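You operate a simulated robot arm through the tools that you are given. There is no shell and no other tool.

You are at the controls of a simulated robot arm. One attempt, no reset.

TASK
Load the white bobbin from the drawer and wind its lower half full.
Fine: latch it, stand the toggle in its socket, shut the drawer; firm layers, to about the rim mark.

It is judged by the outcome, as a careful person would: the job done as asked, and still so three seconds after it is handed in. It fails if anything else is knocked over, pushed out of place, dropped, spilled or broken.

THE ROBOT
A 7-joint arm with a two-finger parallel gripper, fixed in place. Base frame: the origin is on the floor under the middle of its stand, x ahead of it, y to its left, z up. Readings come in mm, degrees, newtons and seconds.
With the tool pointing down near the work surface it reaches from about 100 to 960 mm from the base axis. Its first joint turns from -166.0 to 166.0 degrees. Payload 1.57 kg.
The TCP is the grasp point between the finger pads, 30 mm short of the fingertips. In the tool frame z runs along the fingers and y along their closing line. The gripper opens to 110 mm. The fingers are 24 mm wide and 12 mm thick; the gripper's body (48 by 112 mm) begins 78 mm behind the TCP.
Orientation is that of the tool frame in the base frame, as a unit quaternion [w, x, y, z]. With the fingers straight down and closing along the base's y, the tool's x points along the base's -x, its y along +y and its z along -z.

THE INTERFACE
- The arm moves only by the tool move_arm. Its argument "motion" is a list of rows, each an object (a shift or turn left out is 0, a gripper value left out holds the last) with "linear": the shift along the base's x, y, z in units of 400 mm (1.0 is 400 mm), a list of three; "dr": the turn, a rotation vector about the base's x, y, z in units of 120 degrees (1.0 is 120 degrees), a list of three; "claw": the finger opening in m, from 0 to 0.11. In form: [{"linear": [x, y, z], "dr": [wx, wy, wz], "claw": claw}, ...]. A call has 1 to 20 rows; each row is the pose to reach, as a shift and turn from the pose commanded when the call began. A call with a number of a shift or a turn outside -1 to 1 is refused whole. A row lasts 0.2 s, in which the tool goes at most 50 mm and 8.6 degrees; a call with a longer step from one row to the next is refused whole, and so is a gripper value outside its range. Where a pose cannot be reached the arm comes as near as it can. A force on the tool above 60 N (or 10 N above the force at the start of the call, whichever is more), or a blocked arm, ends the call early, and 0.2 s more pass. Each finger travels about 108 mm/s and halts on what it meets, pressing with about 27 N; the grip force reading is that of the motor and also rises with nothing between the fingers. The clock runs only during rows and for 0.2 s after the last one: add rows that repeat a pose to give the fingers time. It gives the time, the measured TCP pose, the force on the tool (base axes), the opening and the grip force at its end, in the units of the frame above (readings bear some noise), with the torque about the TCP (base axes, N m) and any sound that the robot's microphone picked up, and new pictures: "views" is both (left out), scene, wrist or none.
- Cameras (640 x 400 px; columns grow to the right, rows downward): "scene" is fixed at [398.4, -498.3, 1527.8]; the picture's right is [0.61, -0.80, 0.00], its down [-0.72, -0.55, -0.42] and it looks along [0.33, 0.25, -0.91] (base axes); focal length 214 px, centre (320, 200). "wrist" rides on the gripper at [70, 16, -141] in the tool frame; the picture's right is [-0.23, 0.97, 0.00], its down [-0.86, -0.20, -0.48] and it looks along [-0.47, -0.11, 0.88] (tool axes); focal length 222 px, centre (320, 200).
- lift_body(by): slides the trunk up (or, below 0, down) by that many mm; the arm rides with it, the base frame stays. It gives what a move gives, with no picture.
- point_at(camera, pixels): for up to 12 pixels [column, row] of the newest picture of that camera ("zoom" is the newest enlarged one), the place [x, y, z] in the base frame of the surface seen there, good to about 2 mm. No time passes.
- close_up(camera, box): a new picture of the part [left, top, right, bottom] of that camera's present view, enlarged. No time passes.
- job_done(): hands the job in; it is judged then, once.

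Open the gripper and draw the arm clear of the work before you hand the job in, unless the task says otherwise.

The tools are called after "Request:" as name(argument=value, ...) on one line, values as JSON. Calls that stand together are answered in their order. move_arm: Moves the arm, as the interface text tells. Its arguments: {"type":"object","properties":{"motion":{"type":"array"},"views":{"type":"string","enum":["both","scene","wrist","none"]}},"required":["motion"]} The other tools are called the same way: lift_body (by) moves the trunk up or down; point_at (camera, pixels) gives the place of the surface under pixels of a picture; close_up (camera, box) takes an enlarged picture of a part of a camera's view; job_done () hands the job in.

At the start:

```text
t: 0.0
tool_pos: [648.3, -248.6, 1173.1]
orientation: [0.001, 0.0, 1.0, 0.0]
ft_force: [-0.4, 0.4, 0.1]
torque: [0.01, 0.02, -0.02]
width: 109.8
finger_force: 0.0
trunk travel left (down, up): [-425.0, 185.0]
```

scene: 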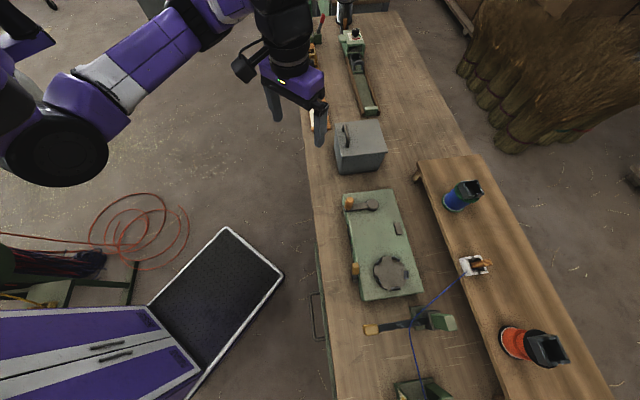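
wrist: 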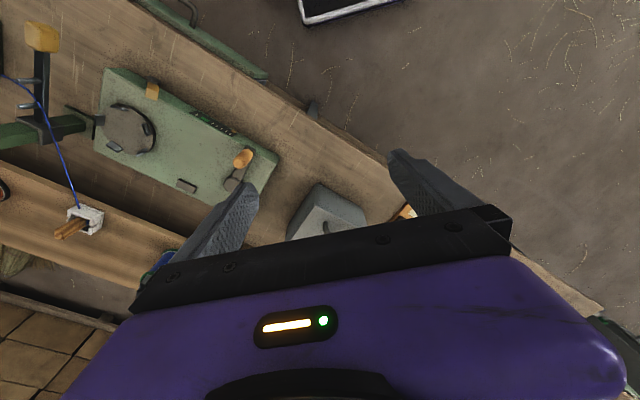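

The scene shows a bench with a green machine plate (about 380,250), a gray box, a wire lever station (about 410,320) and a shelf with bobbins. I'll take enlarged pictures before moving anything.

Request:
close_up(camera="scene", box=[300, 170, 480, 400])

Request:
close_up(camera="scene", box=[420, 150, 620, 400])

Request:
close_up(camera="scene", box=[300, 0, 440, 190])

Request:
close_up(camera="wrist", box=[0, 0, 320, 260])

```text
1.74 times, centred on (390, 285) of scene
```

zoom: 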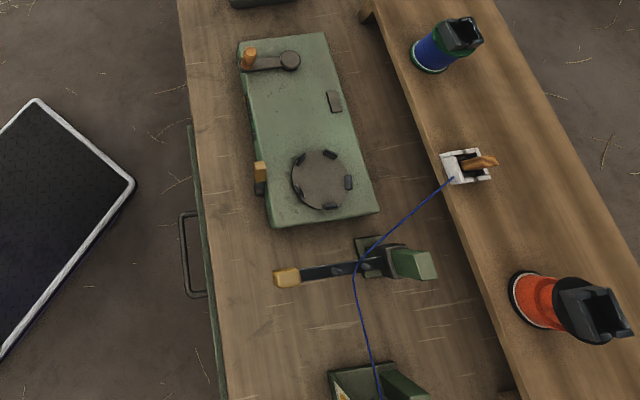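

```text
1.60 times, centred on (520, 275) of scene
```

zoom: 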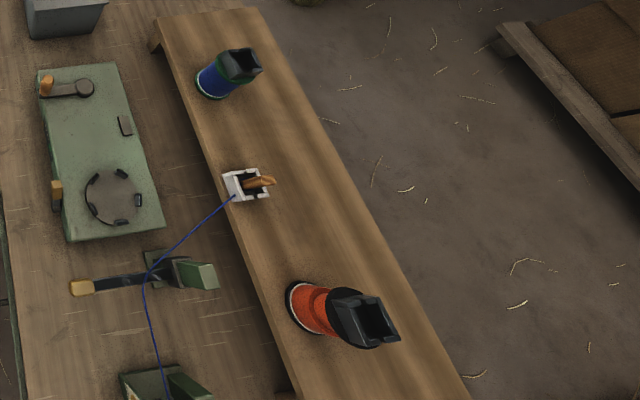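

```text
2.11 times, centred on (370, 95) of scene
```

zoom: 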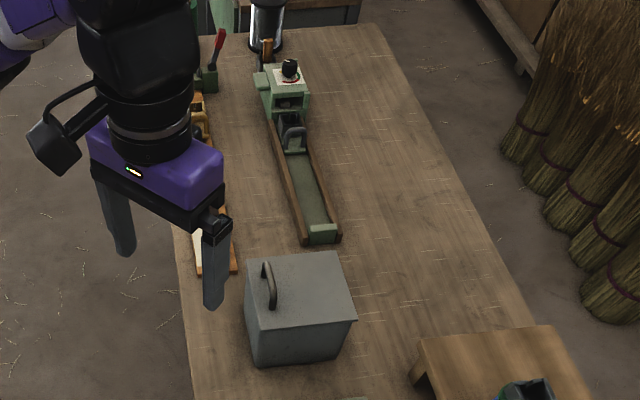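

```text
1.54 times, centred on (160, 130) of wrist
```

zoom: 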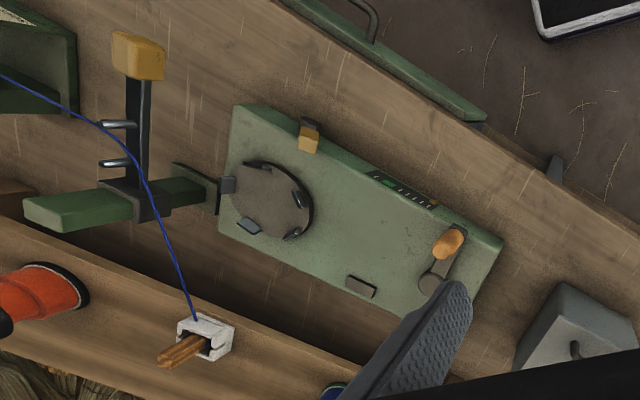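

I'll measure the main features: machine box, turntable, crank knob, latch tab, thread lever, toggle holder and drawer handle.

Request:
point_at(camera="scene", pixels=[[347, 203], [372, 206], [354, 269], [390, 273], [398, 228], [346, 193], [384, 190], [422, 291], [366, 299], [312, 315], [320, 335], [312, 300]])

Request:
point_at(camera="scene", pixels=[[369, 329], [415, 318], [445, 323], [465, 270], [483, 264], [474, 258], [412, 330], [420, 395], [458, 195], [530, 345], [360, 150], [340, 250]])

```text
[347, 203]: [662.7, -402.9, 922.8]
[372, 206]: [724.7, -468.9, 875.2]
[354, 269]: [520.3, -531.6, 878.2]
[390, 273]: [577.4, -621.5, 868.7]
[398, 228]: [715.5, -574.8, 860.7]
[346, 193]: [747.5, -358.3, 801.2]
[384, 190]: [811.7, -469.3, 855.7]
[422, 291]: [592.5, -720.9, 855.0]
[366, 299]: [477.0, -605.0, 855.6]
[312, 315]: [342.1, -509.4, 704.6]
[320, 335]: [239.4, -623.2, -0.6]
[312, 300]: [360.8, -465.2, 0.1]
```

```text
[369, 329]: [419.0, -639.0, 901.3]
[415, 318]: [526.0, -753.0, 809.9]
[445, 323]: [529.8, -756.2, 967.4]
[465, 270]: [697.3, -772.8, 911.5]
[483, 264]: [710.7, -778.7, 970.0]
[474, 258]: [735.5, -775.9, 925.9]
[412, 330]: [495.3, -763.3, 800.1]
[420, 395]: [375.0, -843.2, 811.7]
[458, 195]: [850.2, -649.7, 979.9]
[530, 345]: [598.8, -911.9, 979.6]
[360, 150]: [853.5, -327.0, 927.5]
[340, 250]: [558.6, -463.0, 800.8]
```

I want better views before touching anything. I'll shift the wrist camera over the machine at a safe height (bench top z≈800, machine top z≈855).

Request:
move_arm(motion=[{"linear": [0.02, -0.1, 0.02]}, {"linear": [0.04, -0.2, 0.04]}, {"linear": [0.06, -0.3, 0.06]}, {"linear": [0.09, -0.4, 0.07]}, {"linear": [0.12, -0.5, 0.08]}, {"linear": [0.14, -0.6, 0.08]}])

```text
t: 1.4
tool_pos: [707.1, -486.4, 1209.9]
orientation: [0.001, -0.001, 1.0, 0.0]
ft_force: [0.8, 0.3, -0.1]
torque: [-0.02, 0.03, 0.01]
width: 109.8
finger_force: 0.1
trunk travel left (down, up): [-425.0, 185.0]
```

scene: 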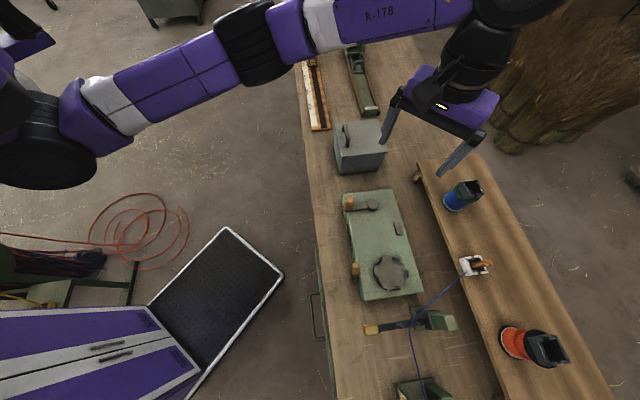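
wrist: 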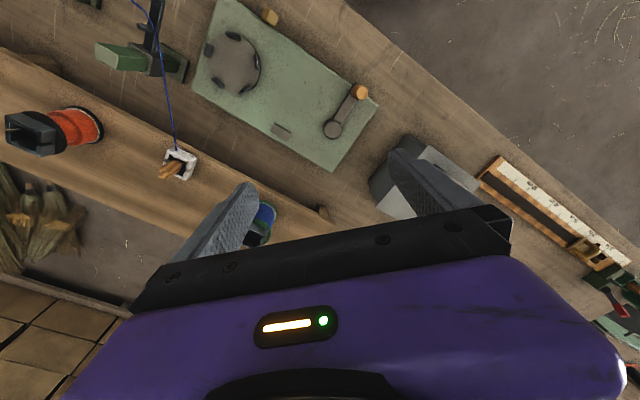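

The wrist view now shows the machine (top centre) and toggle holder (180,163). I'll enlarge both.

Request:
close_up(camera="wrist", box=[180, 0, 380, 180])

Request:
close_up(camera="wrist", box=[80, 0, 260, 200])

Request:
close_up(camera="wrist", box=[130, 130, 220, 200])

Request:
close_up(camera="scene", box=[440, 240, 510, 290])

Request:
close_up(camera="scene", box=[330, 290, 470, 400])

Request:
close_up(camera="scene", box=[330, 180, 430, 310])

```text
2.22 times, centred on (280, 90) of wrist
```

zoom: 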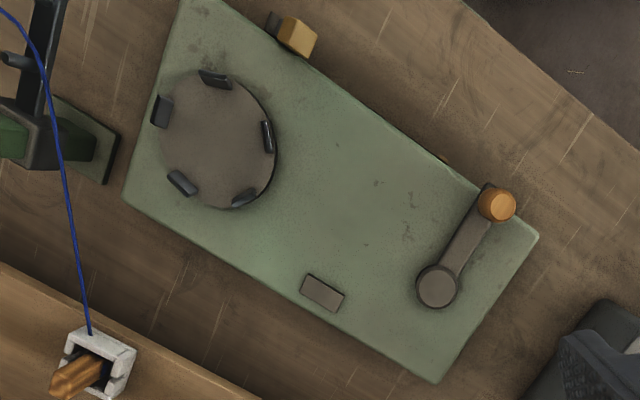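

```text
2.00 times, centred on (170, 100) of wrist
```

zoom: 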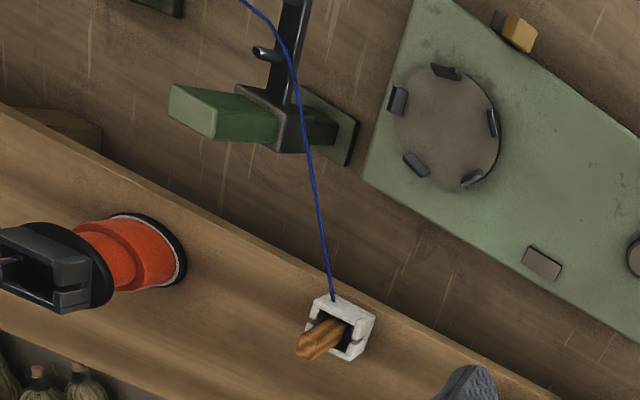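

```text
5.71 times, centred on (175, 165) of wrist
```

zoom: 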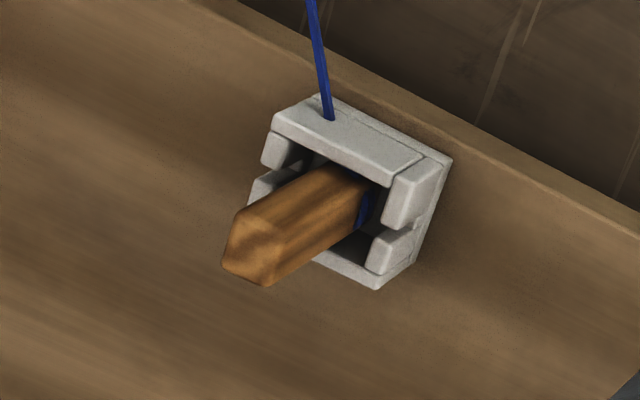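

```text
8.00 times, centred on (475, 265) of scene
```

zoom: 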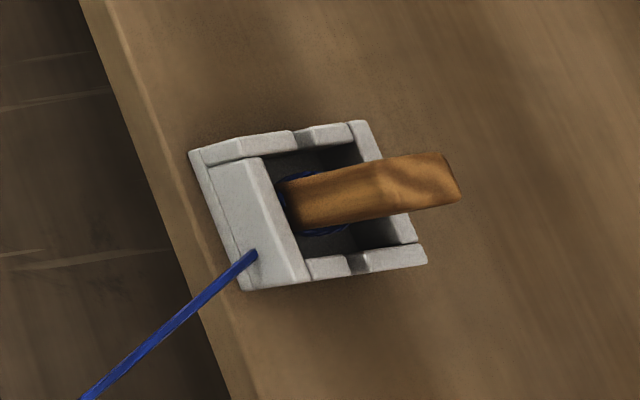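

```text
3.64 times, centred on (400, 345) of scene
```

zoom: 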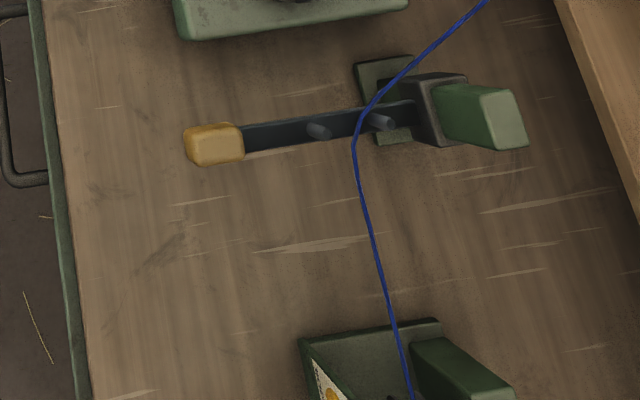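

```text
3.08 times, centred on (380, 245) of scene
```

zoom: 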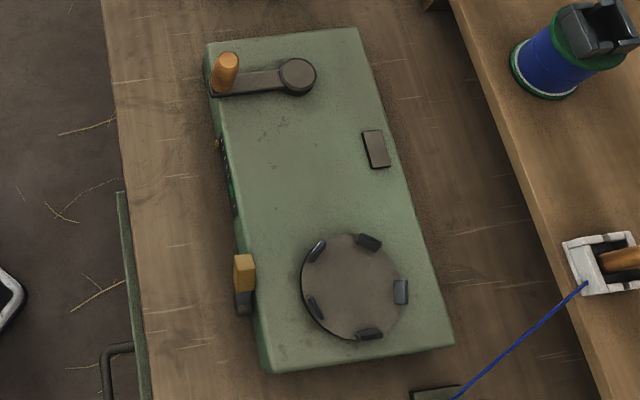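

The machine has a turntable with five dogs, a side latch tab and a crank; the toggle stands in a white holder, and a thread runs from a station at lower right past a lever with two pins. I'll move the camera to view the thread station and lever closely.

Request:
move_arm(motion=[{"linear": [-0.09, -0.08, -0.01], "dr": [0, 0, -0.06]}, {"linear": [-0.18, -0.16, -0.02], "dr": [0, 0, -0.12]}, {"linear": [-0.27, -0.24, -0.03], "dr": [0, 0, -0.18]}, {"linear": [-0.36, -0.32, -0.05], "dr": [0, 0, -0.24]}, {"linear": [-0.45, -0.4, -0.07], "dr": [0, 0, -0.3]}, {"linear": [-0.54, -0.48, -0.09], "dr": [0, 0, -0.36]}, {"linear": [-0.63, -0.56, -0.11], "dr": [0, 0, -0.42]}, {"linear": [-0.7, -0.62, -0.13], "dr": [0, 0, -0.48]}])

```text
t: 3.2
tool_pos: [421.3, -701.0, 1144.6]
orientation: [-0.001, 0.482, 0.876, 0.0]
ft_force: [0.4, 0.0, -0.4]
torque: [-0.04, 0.0, -0.04]
width: 110.0
finger_force: 0.0
out of reach, approached as far as the arm can: row 7, 8
trunk travel left (down, up): [-425.0, 185.0]
```

scene: 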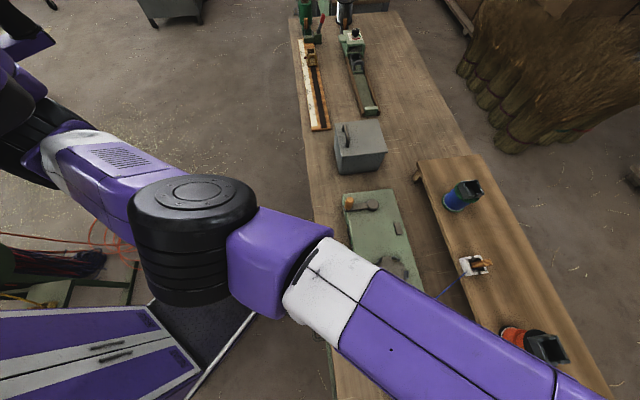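
wrist: 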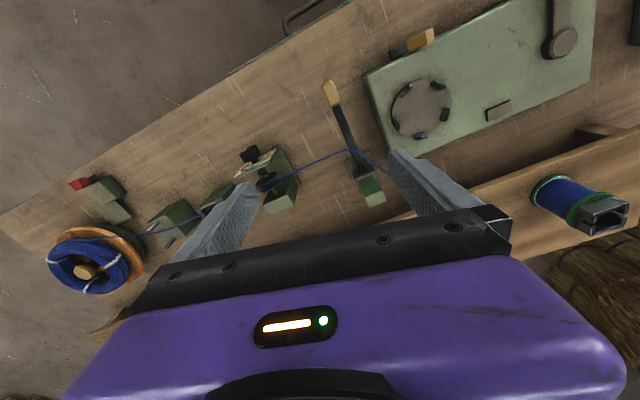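

Now a feed spool, a tensioner and the guide lever are visible on the left. I'll enlarge each.

Request:
close_up(camera="wrist", box=[30, 130, 310, 310])

Request:
close_up(camera="wrist", box=[220, 130, 320, 230])

Request:
close_up(camera="wrist", box=[300, 70, 420, 220])

Request:
close_up(camera="wrist", box=[360, 0, 620, 160])

Request:
close_up(camera="wrist", box=[520, 160, 640, 250])

Request:
point_at(camera="wrist", pixels=[[250, 155], [265, 180], [275, 200], [330, 88], [345, 130], [368, 190], [421, 108], [418, 40], [425, 37], [90, 265], [175, 220], [77, 183]])

```text
2.22 times, centred on (170, 220) of wrist
```

zoom: 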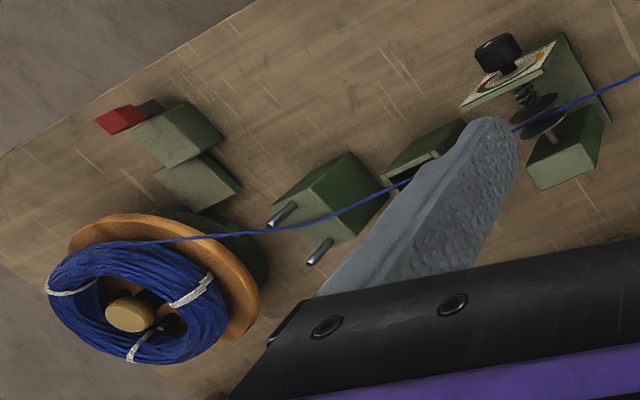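

```text
4.00 times, centred on (270, 180) of wrist
```

zoom: 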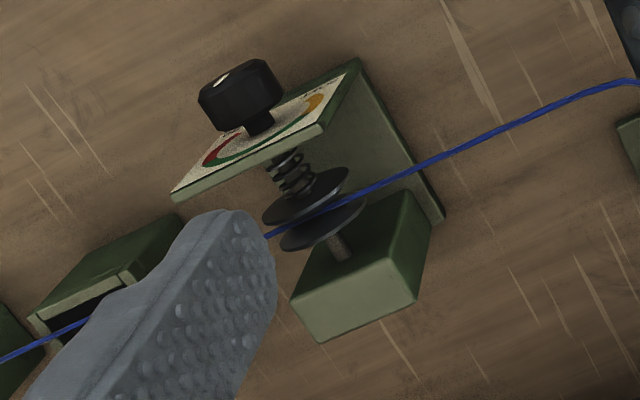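

```text
2.67 times, centred on (360, 145) of wrist
```

zoom: 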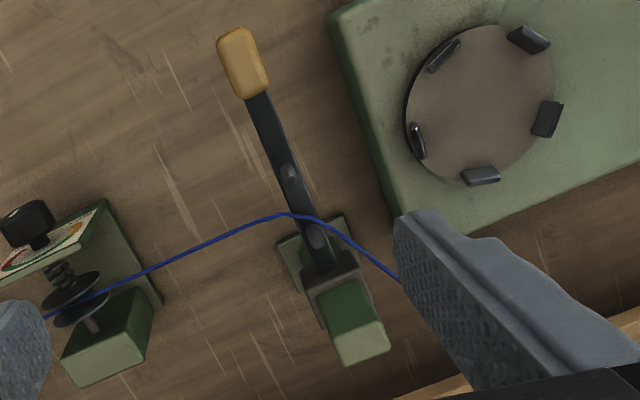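

```text
2.46 times, centred on (490, 80) of wrist
```

zoom: 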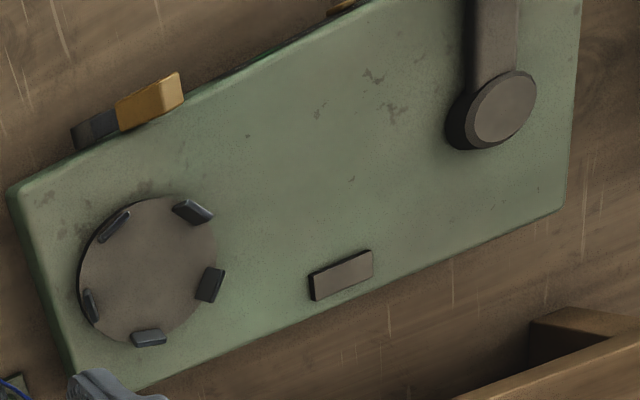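

```text
4.44 times, centred on (580, 205) of wrist
```

zoom: 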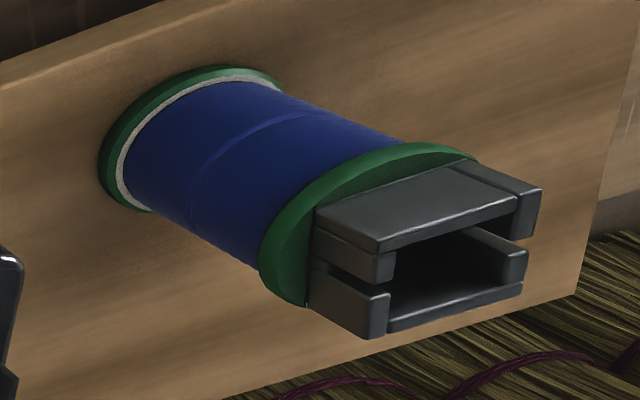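

```text
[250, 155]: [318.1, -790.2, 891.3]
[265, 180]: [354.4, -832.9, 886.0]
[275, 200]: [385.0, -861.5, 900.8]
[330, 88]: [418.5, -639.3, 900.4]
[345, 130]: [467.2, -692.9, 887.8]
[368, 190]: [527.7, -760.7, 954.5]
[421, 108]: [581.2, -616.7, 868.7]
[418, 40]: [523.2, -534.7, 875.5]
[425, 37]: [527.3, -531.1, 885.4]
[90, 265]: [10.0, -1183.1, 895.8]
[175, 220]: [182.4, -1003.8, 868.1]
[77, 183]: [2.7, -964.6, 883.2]
```

The tensioner has a black knob with a red/green/orange dial at (318,-790,891), and the guide lever (yellow grip) slides on a green post. Next I'll pull the arm back toward the robot side, so I can view the machine's front panel and the drawer.

Request:
move_arm(motion=[{"linear": [0.01, 0.11, -0.01], "dr": [0, 0, 0.02]}, {"linear": [0.02, 0.22, -0.02], "dr": [0, 0, 0.04]}, {"linear": [0.03, 0.33, -0.04], "dr": [0, 0, 0.06]}, {"linear": [0.04, 0.44, -0.06], "dr": [0, 0, 0.08]}, {"linear": [0.05, 0.55, -0.08], "dr": [0, 0, 0.1]}, {"linear": [0.06, 0.66, -0.1], "dr": [0, 0, 0.12]}, {"linear": [0.065, 0.77, -0.11], "dr": [0, 0, 0.13]}, {"linear": [0.065, 0.84, -0.13], "dr": [0, 0, 0.13]}])

```text
t: 5.0
tool_pos: [447.2, -359.6, 1093.1]
orientation: [0.0, 0.357, 0.934, 0.0]
ft_force: [-1.3, -0.4, -0.1]
torque: [0.03, -0.02, 0.0]
width: 110.2
finger_force: 0.0
trunk travel left (down, up): [-425.0, 185.0]
```

scene: 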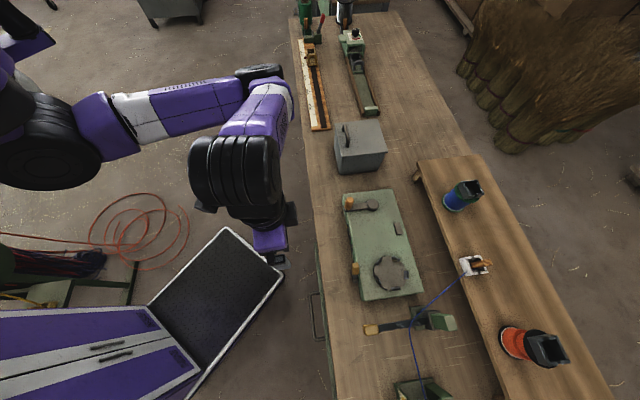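
wrist: 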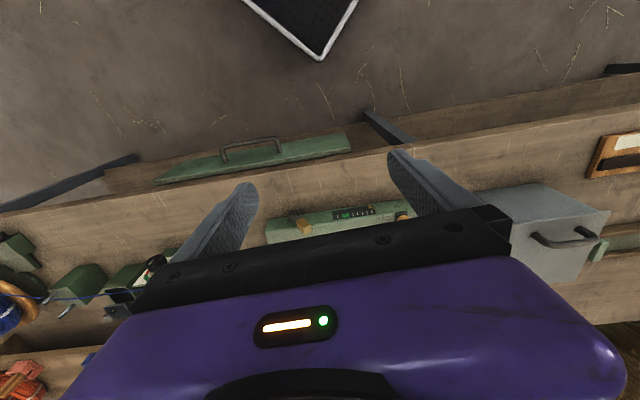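

The drawer front and handle are at (250,150) and the machine's front panel at (350,215). Enlarging both.

Request:
close_up(camera="wrist", box=[260, 190, 420, 250])

Request:
close_up(camera="wrist", box=[130, 100, 400, 230])

Request:
point_at(camera="wrist", pixels=[[223, 155], [250, 143], [277, 143], [222, 146], [165, 183], [352, 150], [165, 165], [345, 133], [300, 150], [300, 205], [350, 212], [402, 218]])

```text
4.00 times, centred on (340, 220) of wrist
```

zoom: 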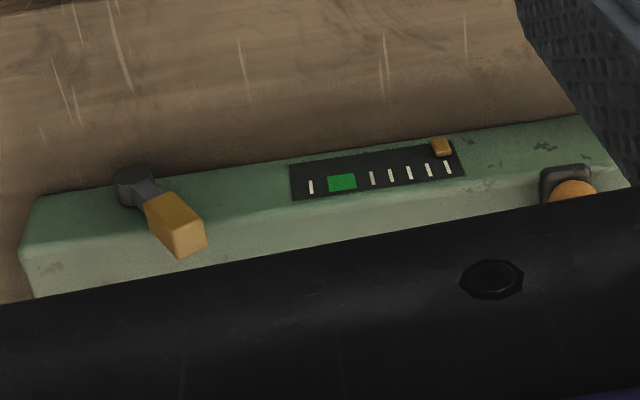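

```text
2.37 times, centred on (265, 165) of wrist
```

zoom: 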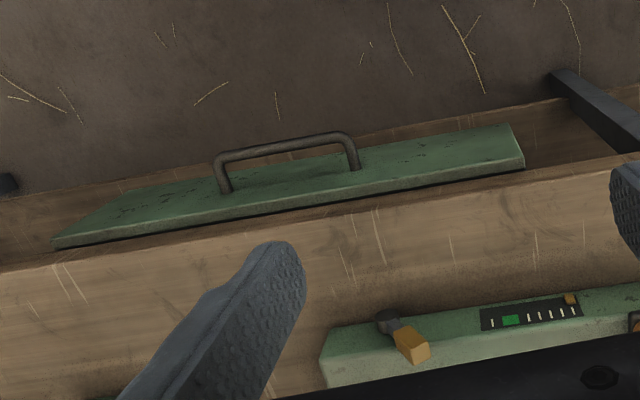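

```text
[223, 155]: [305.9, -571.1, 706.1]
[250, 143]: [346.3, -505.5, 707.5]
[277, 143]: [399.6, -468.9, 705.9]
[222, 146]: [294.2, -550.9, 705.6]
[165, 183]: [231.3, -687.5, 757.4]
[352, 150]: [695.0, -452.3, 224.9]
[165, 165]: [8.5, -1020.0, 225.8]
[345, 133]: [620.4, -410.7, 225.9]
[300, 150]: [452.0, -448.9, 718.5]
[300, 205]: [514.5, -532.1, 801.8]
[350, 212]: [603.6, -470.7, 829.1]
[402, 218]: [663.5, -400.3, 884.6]
```

The panel has a tick scale with a green zone and an orange slider. I'll measure the drawer handle, drawer front and bench edge more exactly from this view.

Request:
point_at(camera="wrist", pixels=[[269, 165], [269, 168], [269, 171], [269, 176], [269, 182], [269, 160], [269, 155], [254, 145], [240, 147], [266, 143], [226, 165], [279, 160]])

Request:
close_up(camera="wrist", box=[210, 130, 290, 180])

Request:
close_up(camera="scene", box=[280, 230, 360, 400])

```text
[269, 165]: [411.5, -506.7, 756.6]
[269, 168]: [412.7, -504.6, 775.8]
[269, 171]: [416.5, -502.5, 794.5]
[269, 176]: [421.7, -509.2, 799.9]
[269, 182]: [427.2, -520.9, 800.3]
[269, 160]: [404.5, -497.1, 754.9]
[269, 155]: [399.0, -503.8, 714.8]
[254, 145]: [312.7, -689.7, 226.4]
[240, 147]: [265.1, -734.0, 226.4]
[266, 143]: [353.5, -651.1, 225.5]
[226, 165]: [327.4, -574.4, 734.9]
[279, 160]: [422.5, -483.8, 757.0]
```

```text
8.00 times, centred on (250, 155) of wrist
```

zoom: 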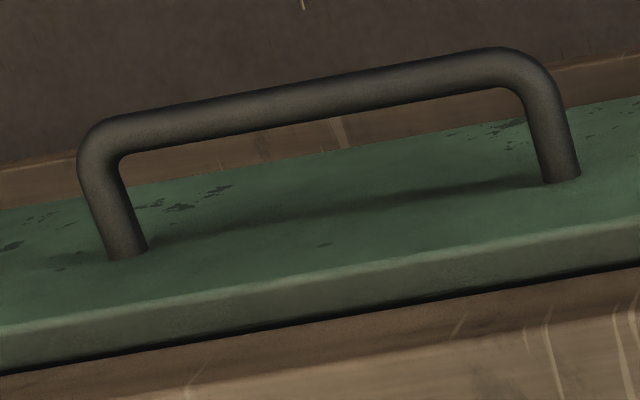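

```text
2.35 times, centred on (320, 315) of scene
```

zoom: 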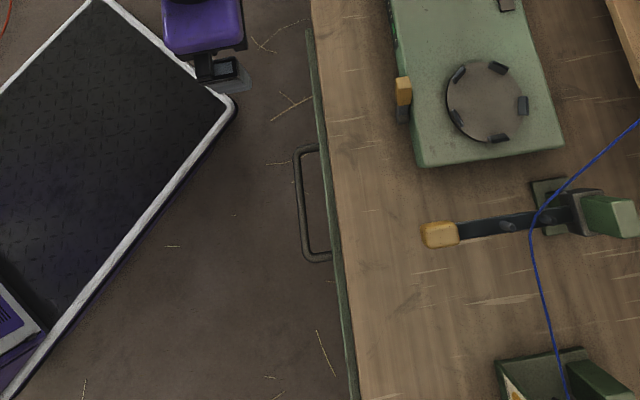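

Bench face is at about 646 mm along the bench normal and the drawer's front face at 634. I'll refine the bench's direction with points along its edge and the handle.

Request:
point_at(camera="scene", pixels=[[317, 243], [318.5, 243], [320, 243], [325, 315], [326.5, 315], [328, 315], [334, 390], [335.5, 390], [337, 390], [312, 300], [313, 310], [314, 322]])

Request:
point_at(camera="wrist", pixels=[[236, 145.5], [243, 144], [247.5, 143], [255, 142], [262, 141], [270, 139.5], [273, 138.5], [230, 147], [340, 143], [190, 170], [350, 160], [250, 165]])

```text
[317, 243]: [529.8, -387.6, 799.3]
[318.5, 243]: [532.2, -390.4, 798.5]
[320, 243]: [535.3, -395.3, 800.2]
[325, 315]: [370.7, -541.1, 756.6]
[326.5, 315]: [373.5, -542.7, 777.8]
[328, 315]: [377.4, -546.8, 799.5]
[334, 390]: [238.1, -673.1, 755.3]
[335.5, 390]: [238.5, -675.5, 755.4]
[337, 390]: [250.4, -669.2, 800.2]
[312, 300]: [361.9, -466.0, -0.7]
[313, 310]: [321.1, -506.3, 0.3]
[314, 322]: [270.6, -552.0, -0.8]
```

```text
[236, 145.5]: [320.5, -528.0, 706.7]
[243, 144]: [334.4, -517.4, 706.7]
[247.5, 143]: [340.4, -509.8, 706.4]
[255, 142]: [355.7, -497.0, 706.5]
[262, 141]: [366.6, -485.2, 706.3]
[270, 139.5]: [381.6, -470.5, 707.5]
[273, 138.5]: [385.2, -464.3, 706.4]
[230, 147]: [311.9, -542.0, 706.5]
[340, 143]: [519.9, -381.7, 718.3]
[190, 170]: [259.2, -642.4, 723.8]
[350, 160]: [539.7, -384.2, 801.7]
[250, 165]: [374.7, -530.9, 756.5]
```

The bench axis is near 45°, and the handle bar centre is about (346.5,-505.7,701). I'll turn the tool about 87° so the fingers close across the bar, narrow the gripper to 30 mm, and hover above it.

Request:
move_arm(motion=[{"linear": [-0.02, -0.03, -0.03], "dr": [0, 0, 0.066], "claw": 0.03}, {"linear": [-0.04, -0.06, -0.06], "dr": [0, 0, 0.132], "claw": 0.03}, {"linear": [-0.07, -0.1, -0.09], "dr": [0, 0, 0.198], "claw": 0.03}, {"linear": [-0.09, -0.13, -0.12], "dr": [0, 0, 0.264], "claw": 0.03}, {"linear": [-0.11, -0.16, -0.15], "dr": [0, 0, 0.33], "claw": 0.03}, {"linear": [-0.14, -0.2, -0.18], "dr": [0, 0, 0.396], "claw": 0.03}, {"linear": [-0.16, -0.23, -0.21], "dr": [0, 0, 0.462], "claw": 0.03}, {"linear": [-0.18, -0.26, -0.24], "dr": [0, 0, 0.528], "claw": 0.03}, {"linear": [-0.21, -0.3, -0.27], "dr": [0, 0, 0.594], "claw": 0.03}, {"linear": [-0.23, -0.33, -0.3], "dr": [0, 0, 0.66], "claw": 0.03}, {"linear": [-0.2525, -0.365, -0.33], "dr": [0, 0, 0.7258], "claw": 0.03}])

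```text
t: 7.4
tool_pos: [359.9, -526.9, 949.3]
orientation: [-0.001, -0.384, 0.923, 0.001]
ft_force: [-0.4, 0.9, -0.3]
torque: [0.01, 0.0, 0.01]
width: 30.2
finger_force: 0.1
out of reach, approached as far as the arm can: row 11
trunk travel left (down, up): [-425.0, 185.0]
```

scene: 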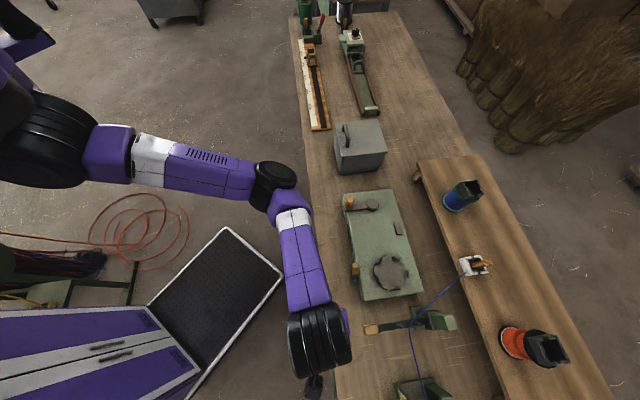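
wrist: 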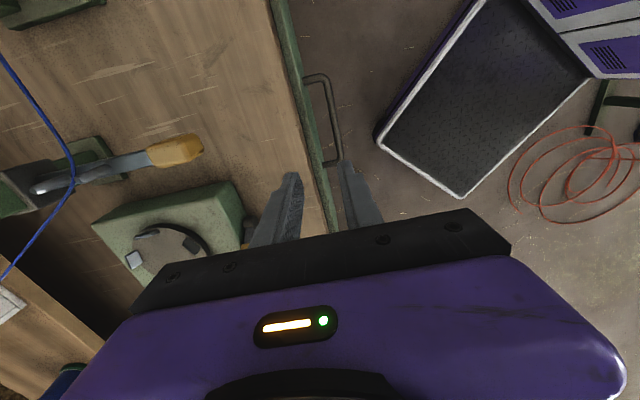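

Yaw is right (45°) but the last row fell a bit short in position. I'll test whether the hover point with a 15° outward tilt is reachable from here, still above bench height.

Request:
move_arm(motion=[{"linear": [-0.012, 0.018, -0.03], "dr": [-0.03, -0.03, 0]}, {"linear": [-0.024, 0.036, -0.07], "dr": [-0.06, -0.06, 0]}, {"linear": [-0.034, 0.0525, -0.12], "dr": [-0.0879, -0.0889, 0]}])

```text
t: 8.2
tool_pos: [348.3, -508.3, 895.9]
orientation: [0.049, -0.38, 0.916, -0.122]
ft_force: [-0.4, 0.3, -0.1]
torque: [-0.02, 0.01, 0.02]
width: 30.0
finger_force: 0.2
out of reach, approached as far as the arm can: row 1, 2, 3
trunk travel left (down, up): [-425.0, 185.0]
```

scene: 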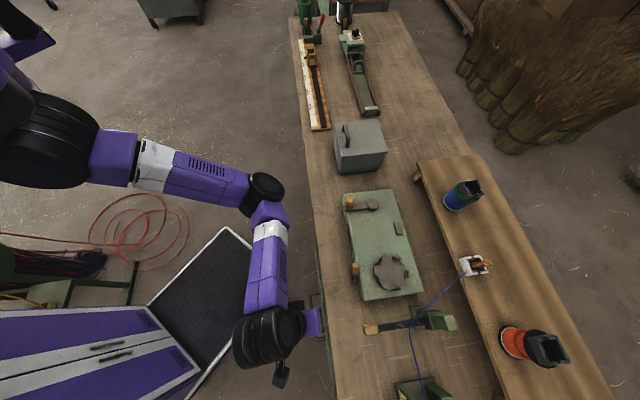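
wrist: 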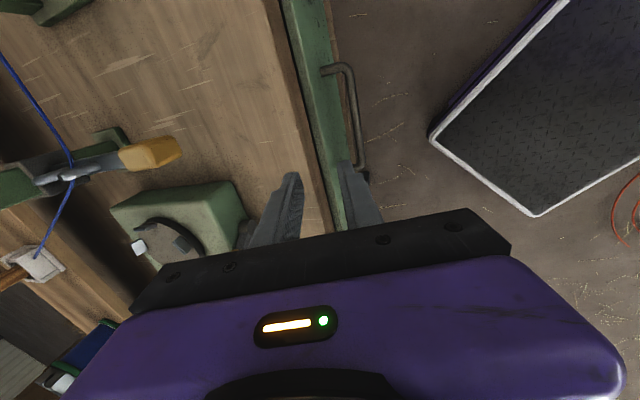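

The pose is reachable within a few mm. I'll descend along the drawer front with the gripper at 26 mm so the fingers straddle the handle bar, pausing at z=770 to check.

Request:
move_arm(motion=[{"linear": [-0.004, 0.005, -0.1], "claw": 0.026}, {"linear": [-0.008, 0.01, -0.2], "claw": 0.026}, {"linear": [-0.0115, 0.0135, -0.3], "claw": 0.026}, {"linear": [-0.0115, 0.0135, -0.315], "claw": 0.026}])

```text
t: 9.2
tool_pos: [345.2, -502.8, 770.2]
orientation: [0.051, -0.38, 0.916, -0.12]
ft_force: [0.3, -0.6, -0.3]
torque: [0.01, -0.03, 0.01]
width: 26.1
finger_force: 0.1
trunk travel left (down, up): [-425.0, 185.0]
```

scene: 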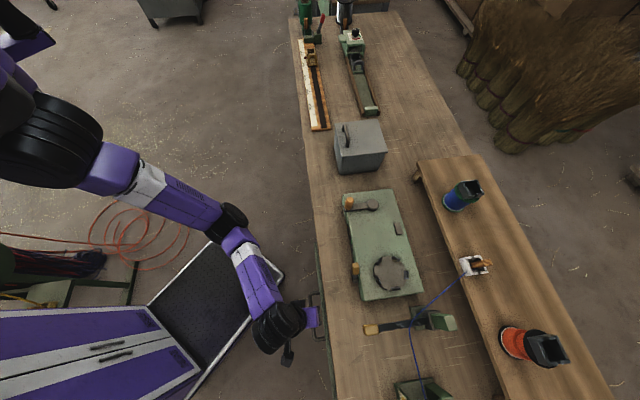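
wrist: 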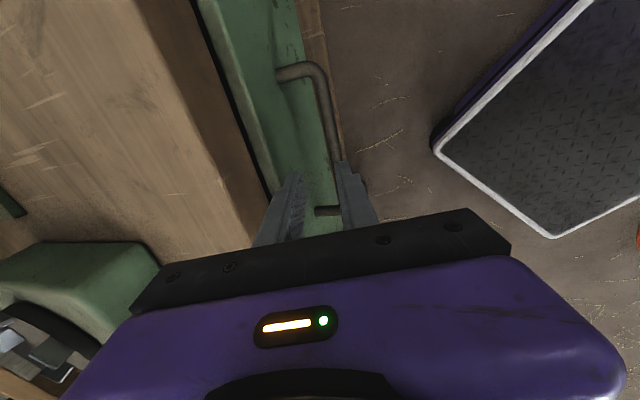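

The bar passes near the fingers at about (335,165). I'll zoom in to check that the fingertips straddle it.

Request:
close_up(camera="wrist", box=[250, 50, 400, 250])

Request:
point_at(camera="wrist", pixels=[[328, 110], [332, 130], [334, 150], [300, 120], [292, 72], [325, 211], [290, 180], [352, 170]])

```text
2.00 times, centred on (325, 150) of wrist
```

zoom: 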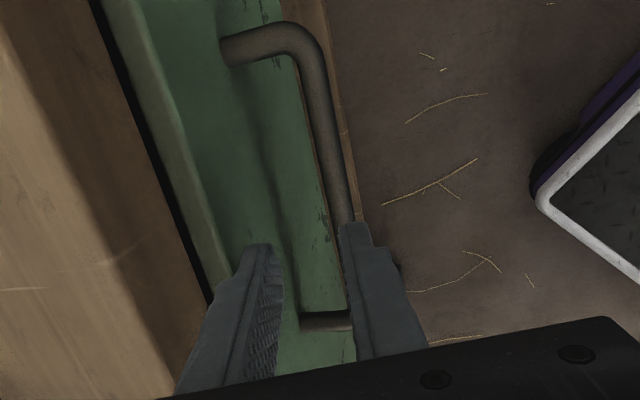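

```text
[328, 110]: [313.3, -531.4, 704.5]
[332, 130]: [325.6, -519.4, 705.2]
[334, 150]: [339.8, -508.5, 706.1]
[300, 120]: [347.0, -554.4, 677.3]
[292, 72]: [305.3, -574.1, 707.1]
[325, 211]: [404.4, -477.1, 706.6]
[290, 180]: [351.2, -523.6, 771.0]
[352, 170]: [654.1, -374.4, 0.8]
```

The fingers straddle the bar (bar centre about 600 along the bench normal). I'll descend the last 54 mm with a 2 mm correction and then close on the bar.

Request:
move_arm(motion=[{"linear": [-0.0045, 0.0045, -0.07], "claw": 0.026}, {"linear": [-0.0045, 0.0045, -0.135], "claw": 0.026}, {"linear": [-0.0045, 0.0045, -0.135], "claw": 0.026}, {"linear": [-0.0045, 0.0045, -0.135], "claw": 0.0}, {"linear": [-0.0045, 0.0045, -0.135], "claw": 0.0}], views="wrist")

```text
t: 10.4
tool_pos: [343.5, -499.7, 715.4]
orientation: [0.051, -0.38, 0.916, -0.12]
ft_force: [1.2, -1.8, 0.1]
torque: [0.06, -0.13, -0.09]
width: 12.0
finger_force: 29.1
trunk travel left (down, up): [-425.0, 185.0]
```

wrist: 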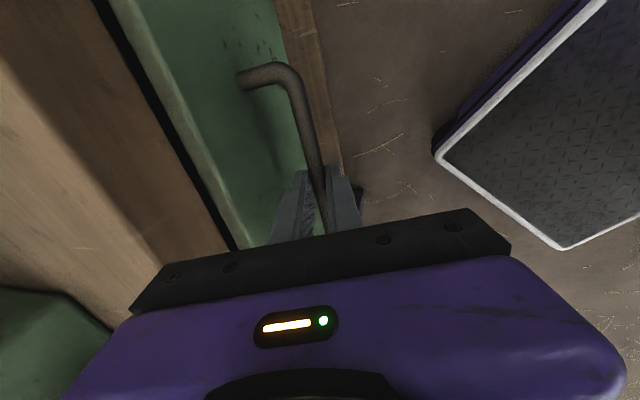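

The bar is gripped (12 mm, 29 N). I'll pull the drawer out slowly along the bench normal, 60 mm first.

Request:
move_arm(motion=[{"linear": [-0.018, 0.0176, 0]}, {"linear": [-0.036, 0.0352, 0]}, {"linear": [-0.0711, 0.0703, 0]}, {"linear": [-0.1067, 0.1055, 0]}], views="wrist")

```text
t: 11.4
tool_pos: [301.9, -457.0, 716.4]
orientation: [0.051, -0.381, 0.915, -0.119]
ft_force: [9.5, 12.5, 8.0]
torque: [0.06, 0.04, -0.22]
width: 11.9
finger_force: 28.9
trunk travel left (down, up): [-425.0, 185.0]
```

wrist: 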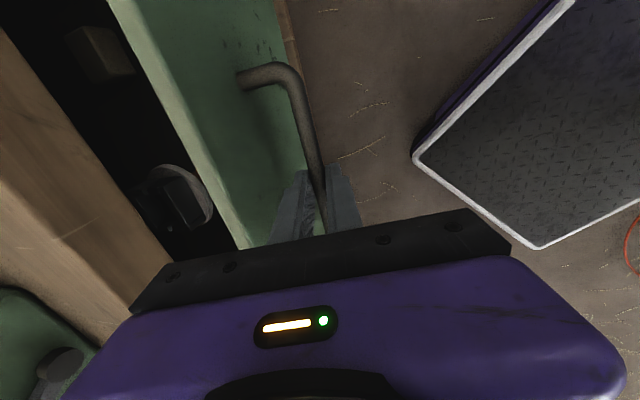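

The drawer slides and something shows inside at (175,195). There is about 15 N of sideways load, so I'll adjust the pull direction slightly and continue 100 mm.

Request:
move_arm(motion=[{"linear": [-0.031, 0.0395, 0]}, {"linear": [-0.066, 0.0755, 0]}, {"linear": [-0.1007, 0.1114, 0]}, {"linear": [-0.1355, 0.1473, 0]}, {"linear": [-0.1703, 0.1833, 0]}])

```text
t: 12.6
tool_pos: [229.9, -385.7, 717.7]
orientation: [0.049, -0.38, 0.916, -0.119]
ft_force: [-3.9, -2.3, -18.0]
torque: [-0.04, 0.22, -0.08]
width: 11.5
finger_force: 29.3
trunk travel left (down, up): [-425.0, 185.0]
```

scene: 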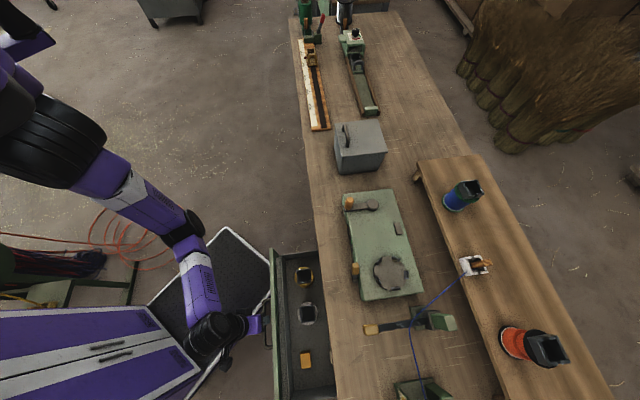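
wrist: 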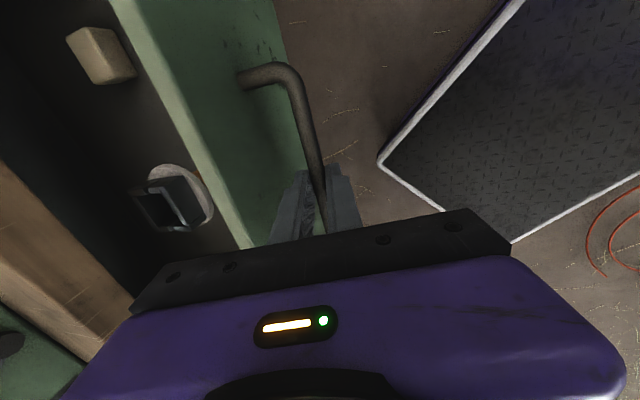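

The drawer is out about 160 mm and shows three items: a yellow-topped bobbin (304,276), a white one (307,314) and a box (306,360). I'll look closer.

Request:
close_up(camera="scene", box=[265, 240, 345, 400])

Request:
close_up(camera="wrist", box=[40, 0, 280, 260])

Request:
point_at(camera="scene", pixels=[[307, 305], [307, 314], [307, 322], [316, 314], [298, 314], [304, 276], [304, 268], [306, 360], [290, 300], [320, 300], [275, 300], [312, 345]])

```text
2.50 times, centred on (305, 320) of scene
```

zoom: 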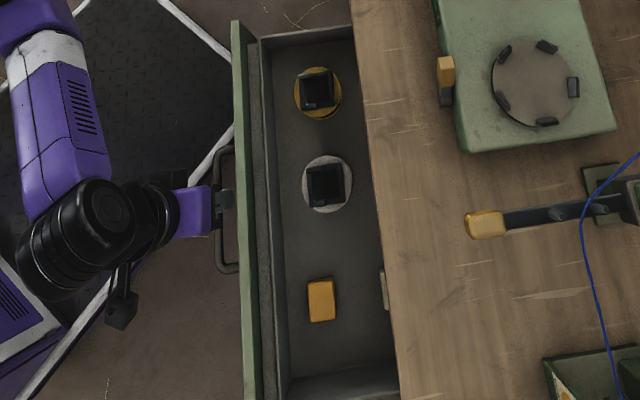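

```text
1.54 times, centred on (160, 130) of wrist
```

zoom: 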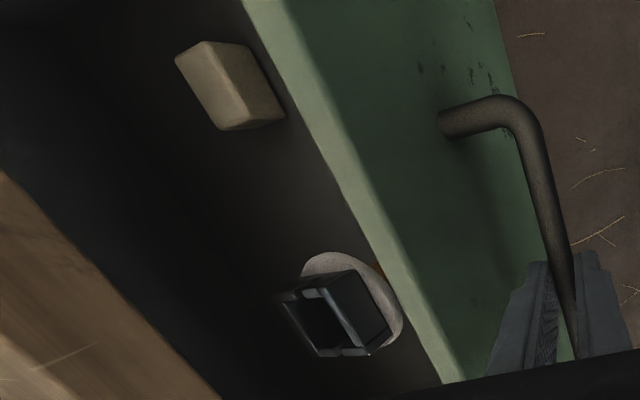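

```text
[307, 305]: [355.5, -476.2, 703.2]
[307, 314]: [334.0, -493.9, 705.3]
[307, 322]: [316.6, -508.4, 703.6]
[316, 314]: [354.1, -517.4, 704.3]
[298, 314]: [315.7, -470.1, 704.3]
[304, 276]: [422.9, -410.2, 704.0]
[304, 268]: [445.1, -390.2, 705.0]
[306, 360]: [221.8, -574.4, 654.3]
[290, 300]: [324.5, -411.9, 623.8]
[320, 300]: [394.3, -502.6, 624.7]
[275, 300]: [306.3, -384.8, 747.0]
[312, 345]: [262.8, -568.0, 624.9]
```

I'll zoom in on the white bobbin to find its socket walls and measure their heights.

Request:
close_up(camera="scene", box=[290, 295, 326, 330])

Request:
point_at(camera="scene", pixels=[[300, 308], [303, 307], [308, 307], [313, 307], [313, 313], [313, 319], [308, 320], [302, 320], [301, 314], [305, 312], [309, 312], [307, 317]])

```text
11.43 times, centred on (308, 312) of scene
```

zoom: 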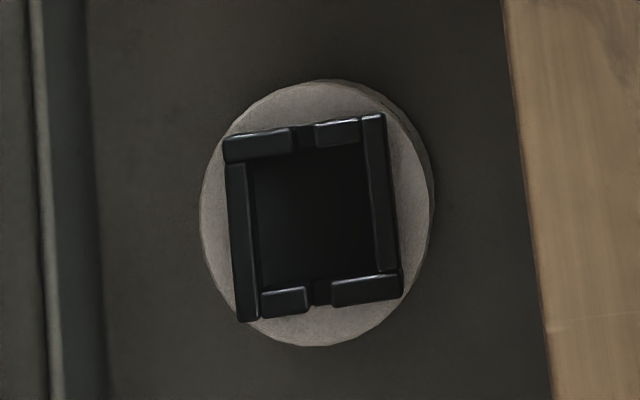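

```text
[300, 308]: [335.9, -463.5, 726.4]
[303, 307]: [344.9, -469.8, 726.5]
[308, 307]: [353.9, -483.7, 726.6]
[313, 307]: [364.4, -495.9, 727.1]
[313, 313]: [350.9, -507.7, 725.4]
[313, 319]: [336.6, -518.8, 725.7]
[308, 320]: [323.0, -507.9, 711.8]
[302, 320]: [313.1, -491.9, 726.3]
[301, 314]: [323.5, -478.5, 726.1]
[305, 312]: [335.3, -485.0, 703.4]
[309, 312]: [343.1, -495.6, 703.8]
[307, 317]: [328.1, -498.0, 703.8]
```

The bobbin's socket is a 48 mm square (walls z=726, flange z=704) centred at about (337.8,-493.8), aligned at exactly 45° to the base axes. The drawer is open enough, so I'll release the handle and back out along the tool axis, then lift.

Request:
move_arm(motion=[{"linear": [0, 0, 0], "claw": 0.03}, {"linear": [0, 0, 0], "claw": 0.03}, {"linear": [-0.0137, 0.0137, 0.0725], "claw": 0.03}, {"linear": [-0.0274, 0.0274, 0.145], "claw": 0.03}, {"linear": [-0.0274, 0.0274, 0.24], "claw": 0.03}, {"linear": [-0.0274, 0.0274, 0.34], "claw": 0.03}])

```text
t: 14.0
tool_pos: [220.2, -377.7, 778.1]
orientation: [0.049, -0.38, 0.916, -0.123]
ft_force: [-0.2, -0.2, -0.4]
torque: [0.0, 0.0, 0.0]
width: 30.1
finger_force: 0.0
out of reach, approached as far as the arm can: row 5, 6
trunk travel left (down, up): [-425.0, 185.0]
```

scene: 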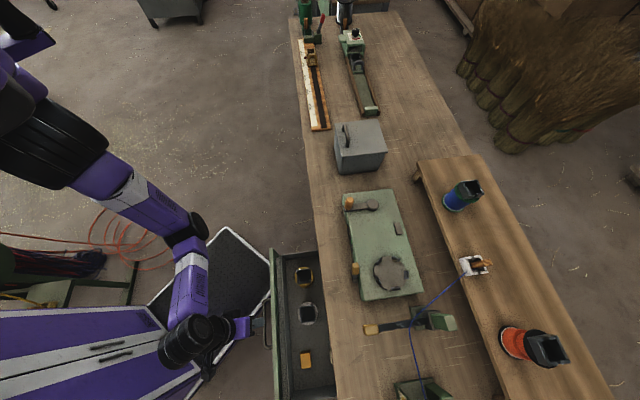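
wrist: 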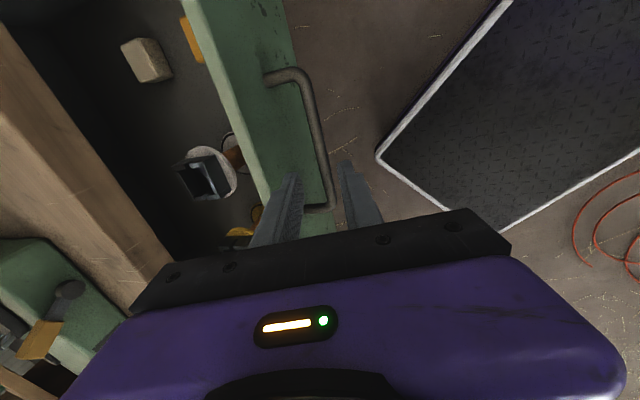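

Now I'll undo the tilt and turn the wrist back to the comfortable yaw (closing along the bench direction), rising to z≈858 and moving over the white bobbin.

Request:
move_arm(motion=[{"linear": [0, 0, 0.02], "dr": [0.0126, 0, -0.0678]}, {"linear": [0, 0, 0.05], "dr": [0.0252, 0, -0.1355]}, {"linear": [0, 0, 0.09], "dr": [0.0379, 0, -0.2033]}, {"linear": [0, 0, 0.13], "dr": [0.0505, 0, -0.2711]}, {"linear": [0, 0, 0.17], "dr": [0.0631, 0, -0.3388]}, {"linear": [0, 0, 0.2], "dr": [0.0757, 0, -0.4066]}, {"linear": [0, 0, 0.2], "dr": [0.0883, 0, -0.4743]}, {"linear": [0.06, -0.06, 0.2], "dr": [0.1009, 0, -0.5421]}, {"linear": [0.12, -0.12, 0.2], "dr": [0.1136, 0, -0.6099]}, {"linear": [0.18, -0.18, 0.2], "dr": [0.1262, 0, -0.6776]}, {"linear": [0.24, -0.24, 0.2], "dr": [0.1388, 0, -0.7454]}, {"linear": [0.2939, -0.2901, 0.2], "dr": [0.1388, 0, -0.7454], "claw": 0.075}, {"linear": [0.2939, -0.2901, 0.2], "dr": [0.1388, 0, -0.7454], "claw": 0.075}])

```text
t: 16.8
tool_pos: [335.0, -492.9, 855.3]
orientation: [0.001, 0.384, 0.923, -0.001]
ft_force: [-2.0, -0.6, 0.8]
torque: [-0.02, -0.04, -0.03]
width: 75.2
finger_force: 0.1
out of reach, approached as far as the arm can: row 2, 3, 4, 5, 6
trunk travel left (down, up): [-425.0, 185.0]
```

scene: 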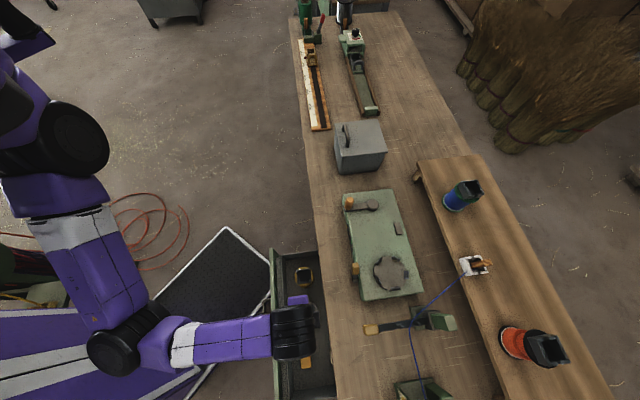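
wrist: 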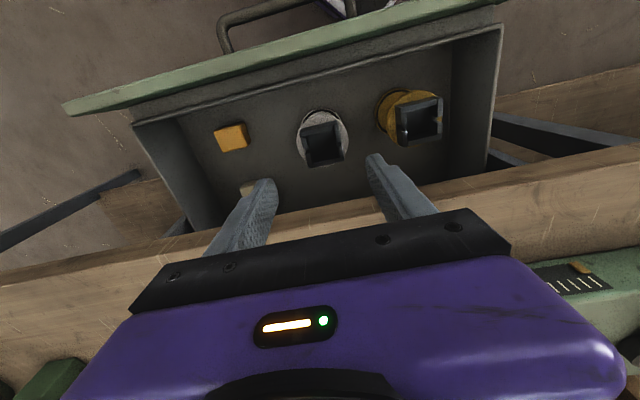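

The tool is upright again above the drawer. I'll zoom in on the bobbin and refine its centre from the wrist camera.

Request:
close_up(camera="wrist", box=[280, 90, 370, 190])

Request:
point_at(camera="wrist", pixels=[[303, 131], [303, 148], [310, 164], [337, 158], [343, 145], [338, 124], [320, 113], [322, 140], [307, 165], [345, 160], [300, 127], [340, 120]])

```text
4.00 times, centred on (325, 140) of wrist
```

zoom: 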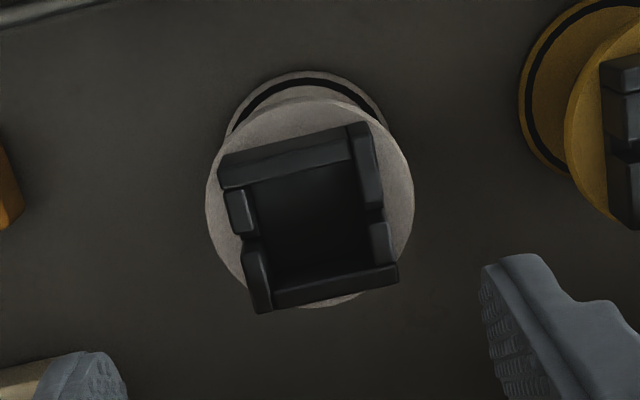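

```text
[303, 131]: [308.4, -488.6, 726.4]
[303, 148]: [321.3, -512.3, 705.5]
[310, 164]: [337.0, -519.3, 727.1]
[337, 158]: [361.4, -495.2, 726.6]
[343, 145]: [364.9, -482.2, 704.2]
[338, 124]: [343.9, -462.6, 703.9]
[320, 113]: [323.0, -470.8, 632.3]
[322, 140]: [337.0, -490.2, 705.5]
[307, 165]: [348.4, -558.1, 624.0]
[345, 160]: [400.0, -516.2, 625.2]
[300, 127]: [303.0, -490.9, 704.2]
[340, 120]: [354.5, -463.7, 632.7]
```

The lower flange carries a black ring, the rim mark. I'll check the socket's four top corners once more to centre the grasp.

Request:
point_at(camera="wrist", pixels=[[301, 131.5], [335, 123], [342.5, 158.5], [310.5, 166], [318, 128], [338.5, 140], [327, 162.5], [306, 148], [312, 109], [330, 109]])

```text
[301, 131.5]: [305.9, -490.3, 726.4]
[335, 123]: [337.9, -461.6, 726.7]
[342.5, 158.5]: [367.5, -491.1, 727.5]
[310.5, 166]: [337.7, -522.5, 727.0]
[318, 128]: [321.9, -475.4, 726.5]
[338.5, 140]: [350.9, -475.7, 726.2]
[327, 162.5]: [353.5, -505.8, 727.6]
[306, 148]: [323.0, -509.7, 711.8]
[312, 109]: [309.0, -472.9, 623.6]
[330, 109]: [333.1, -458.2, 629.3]
```

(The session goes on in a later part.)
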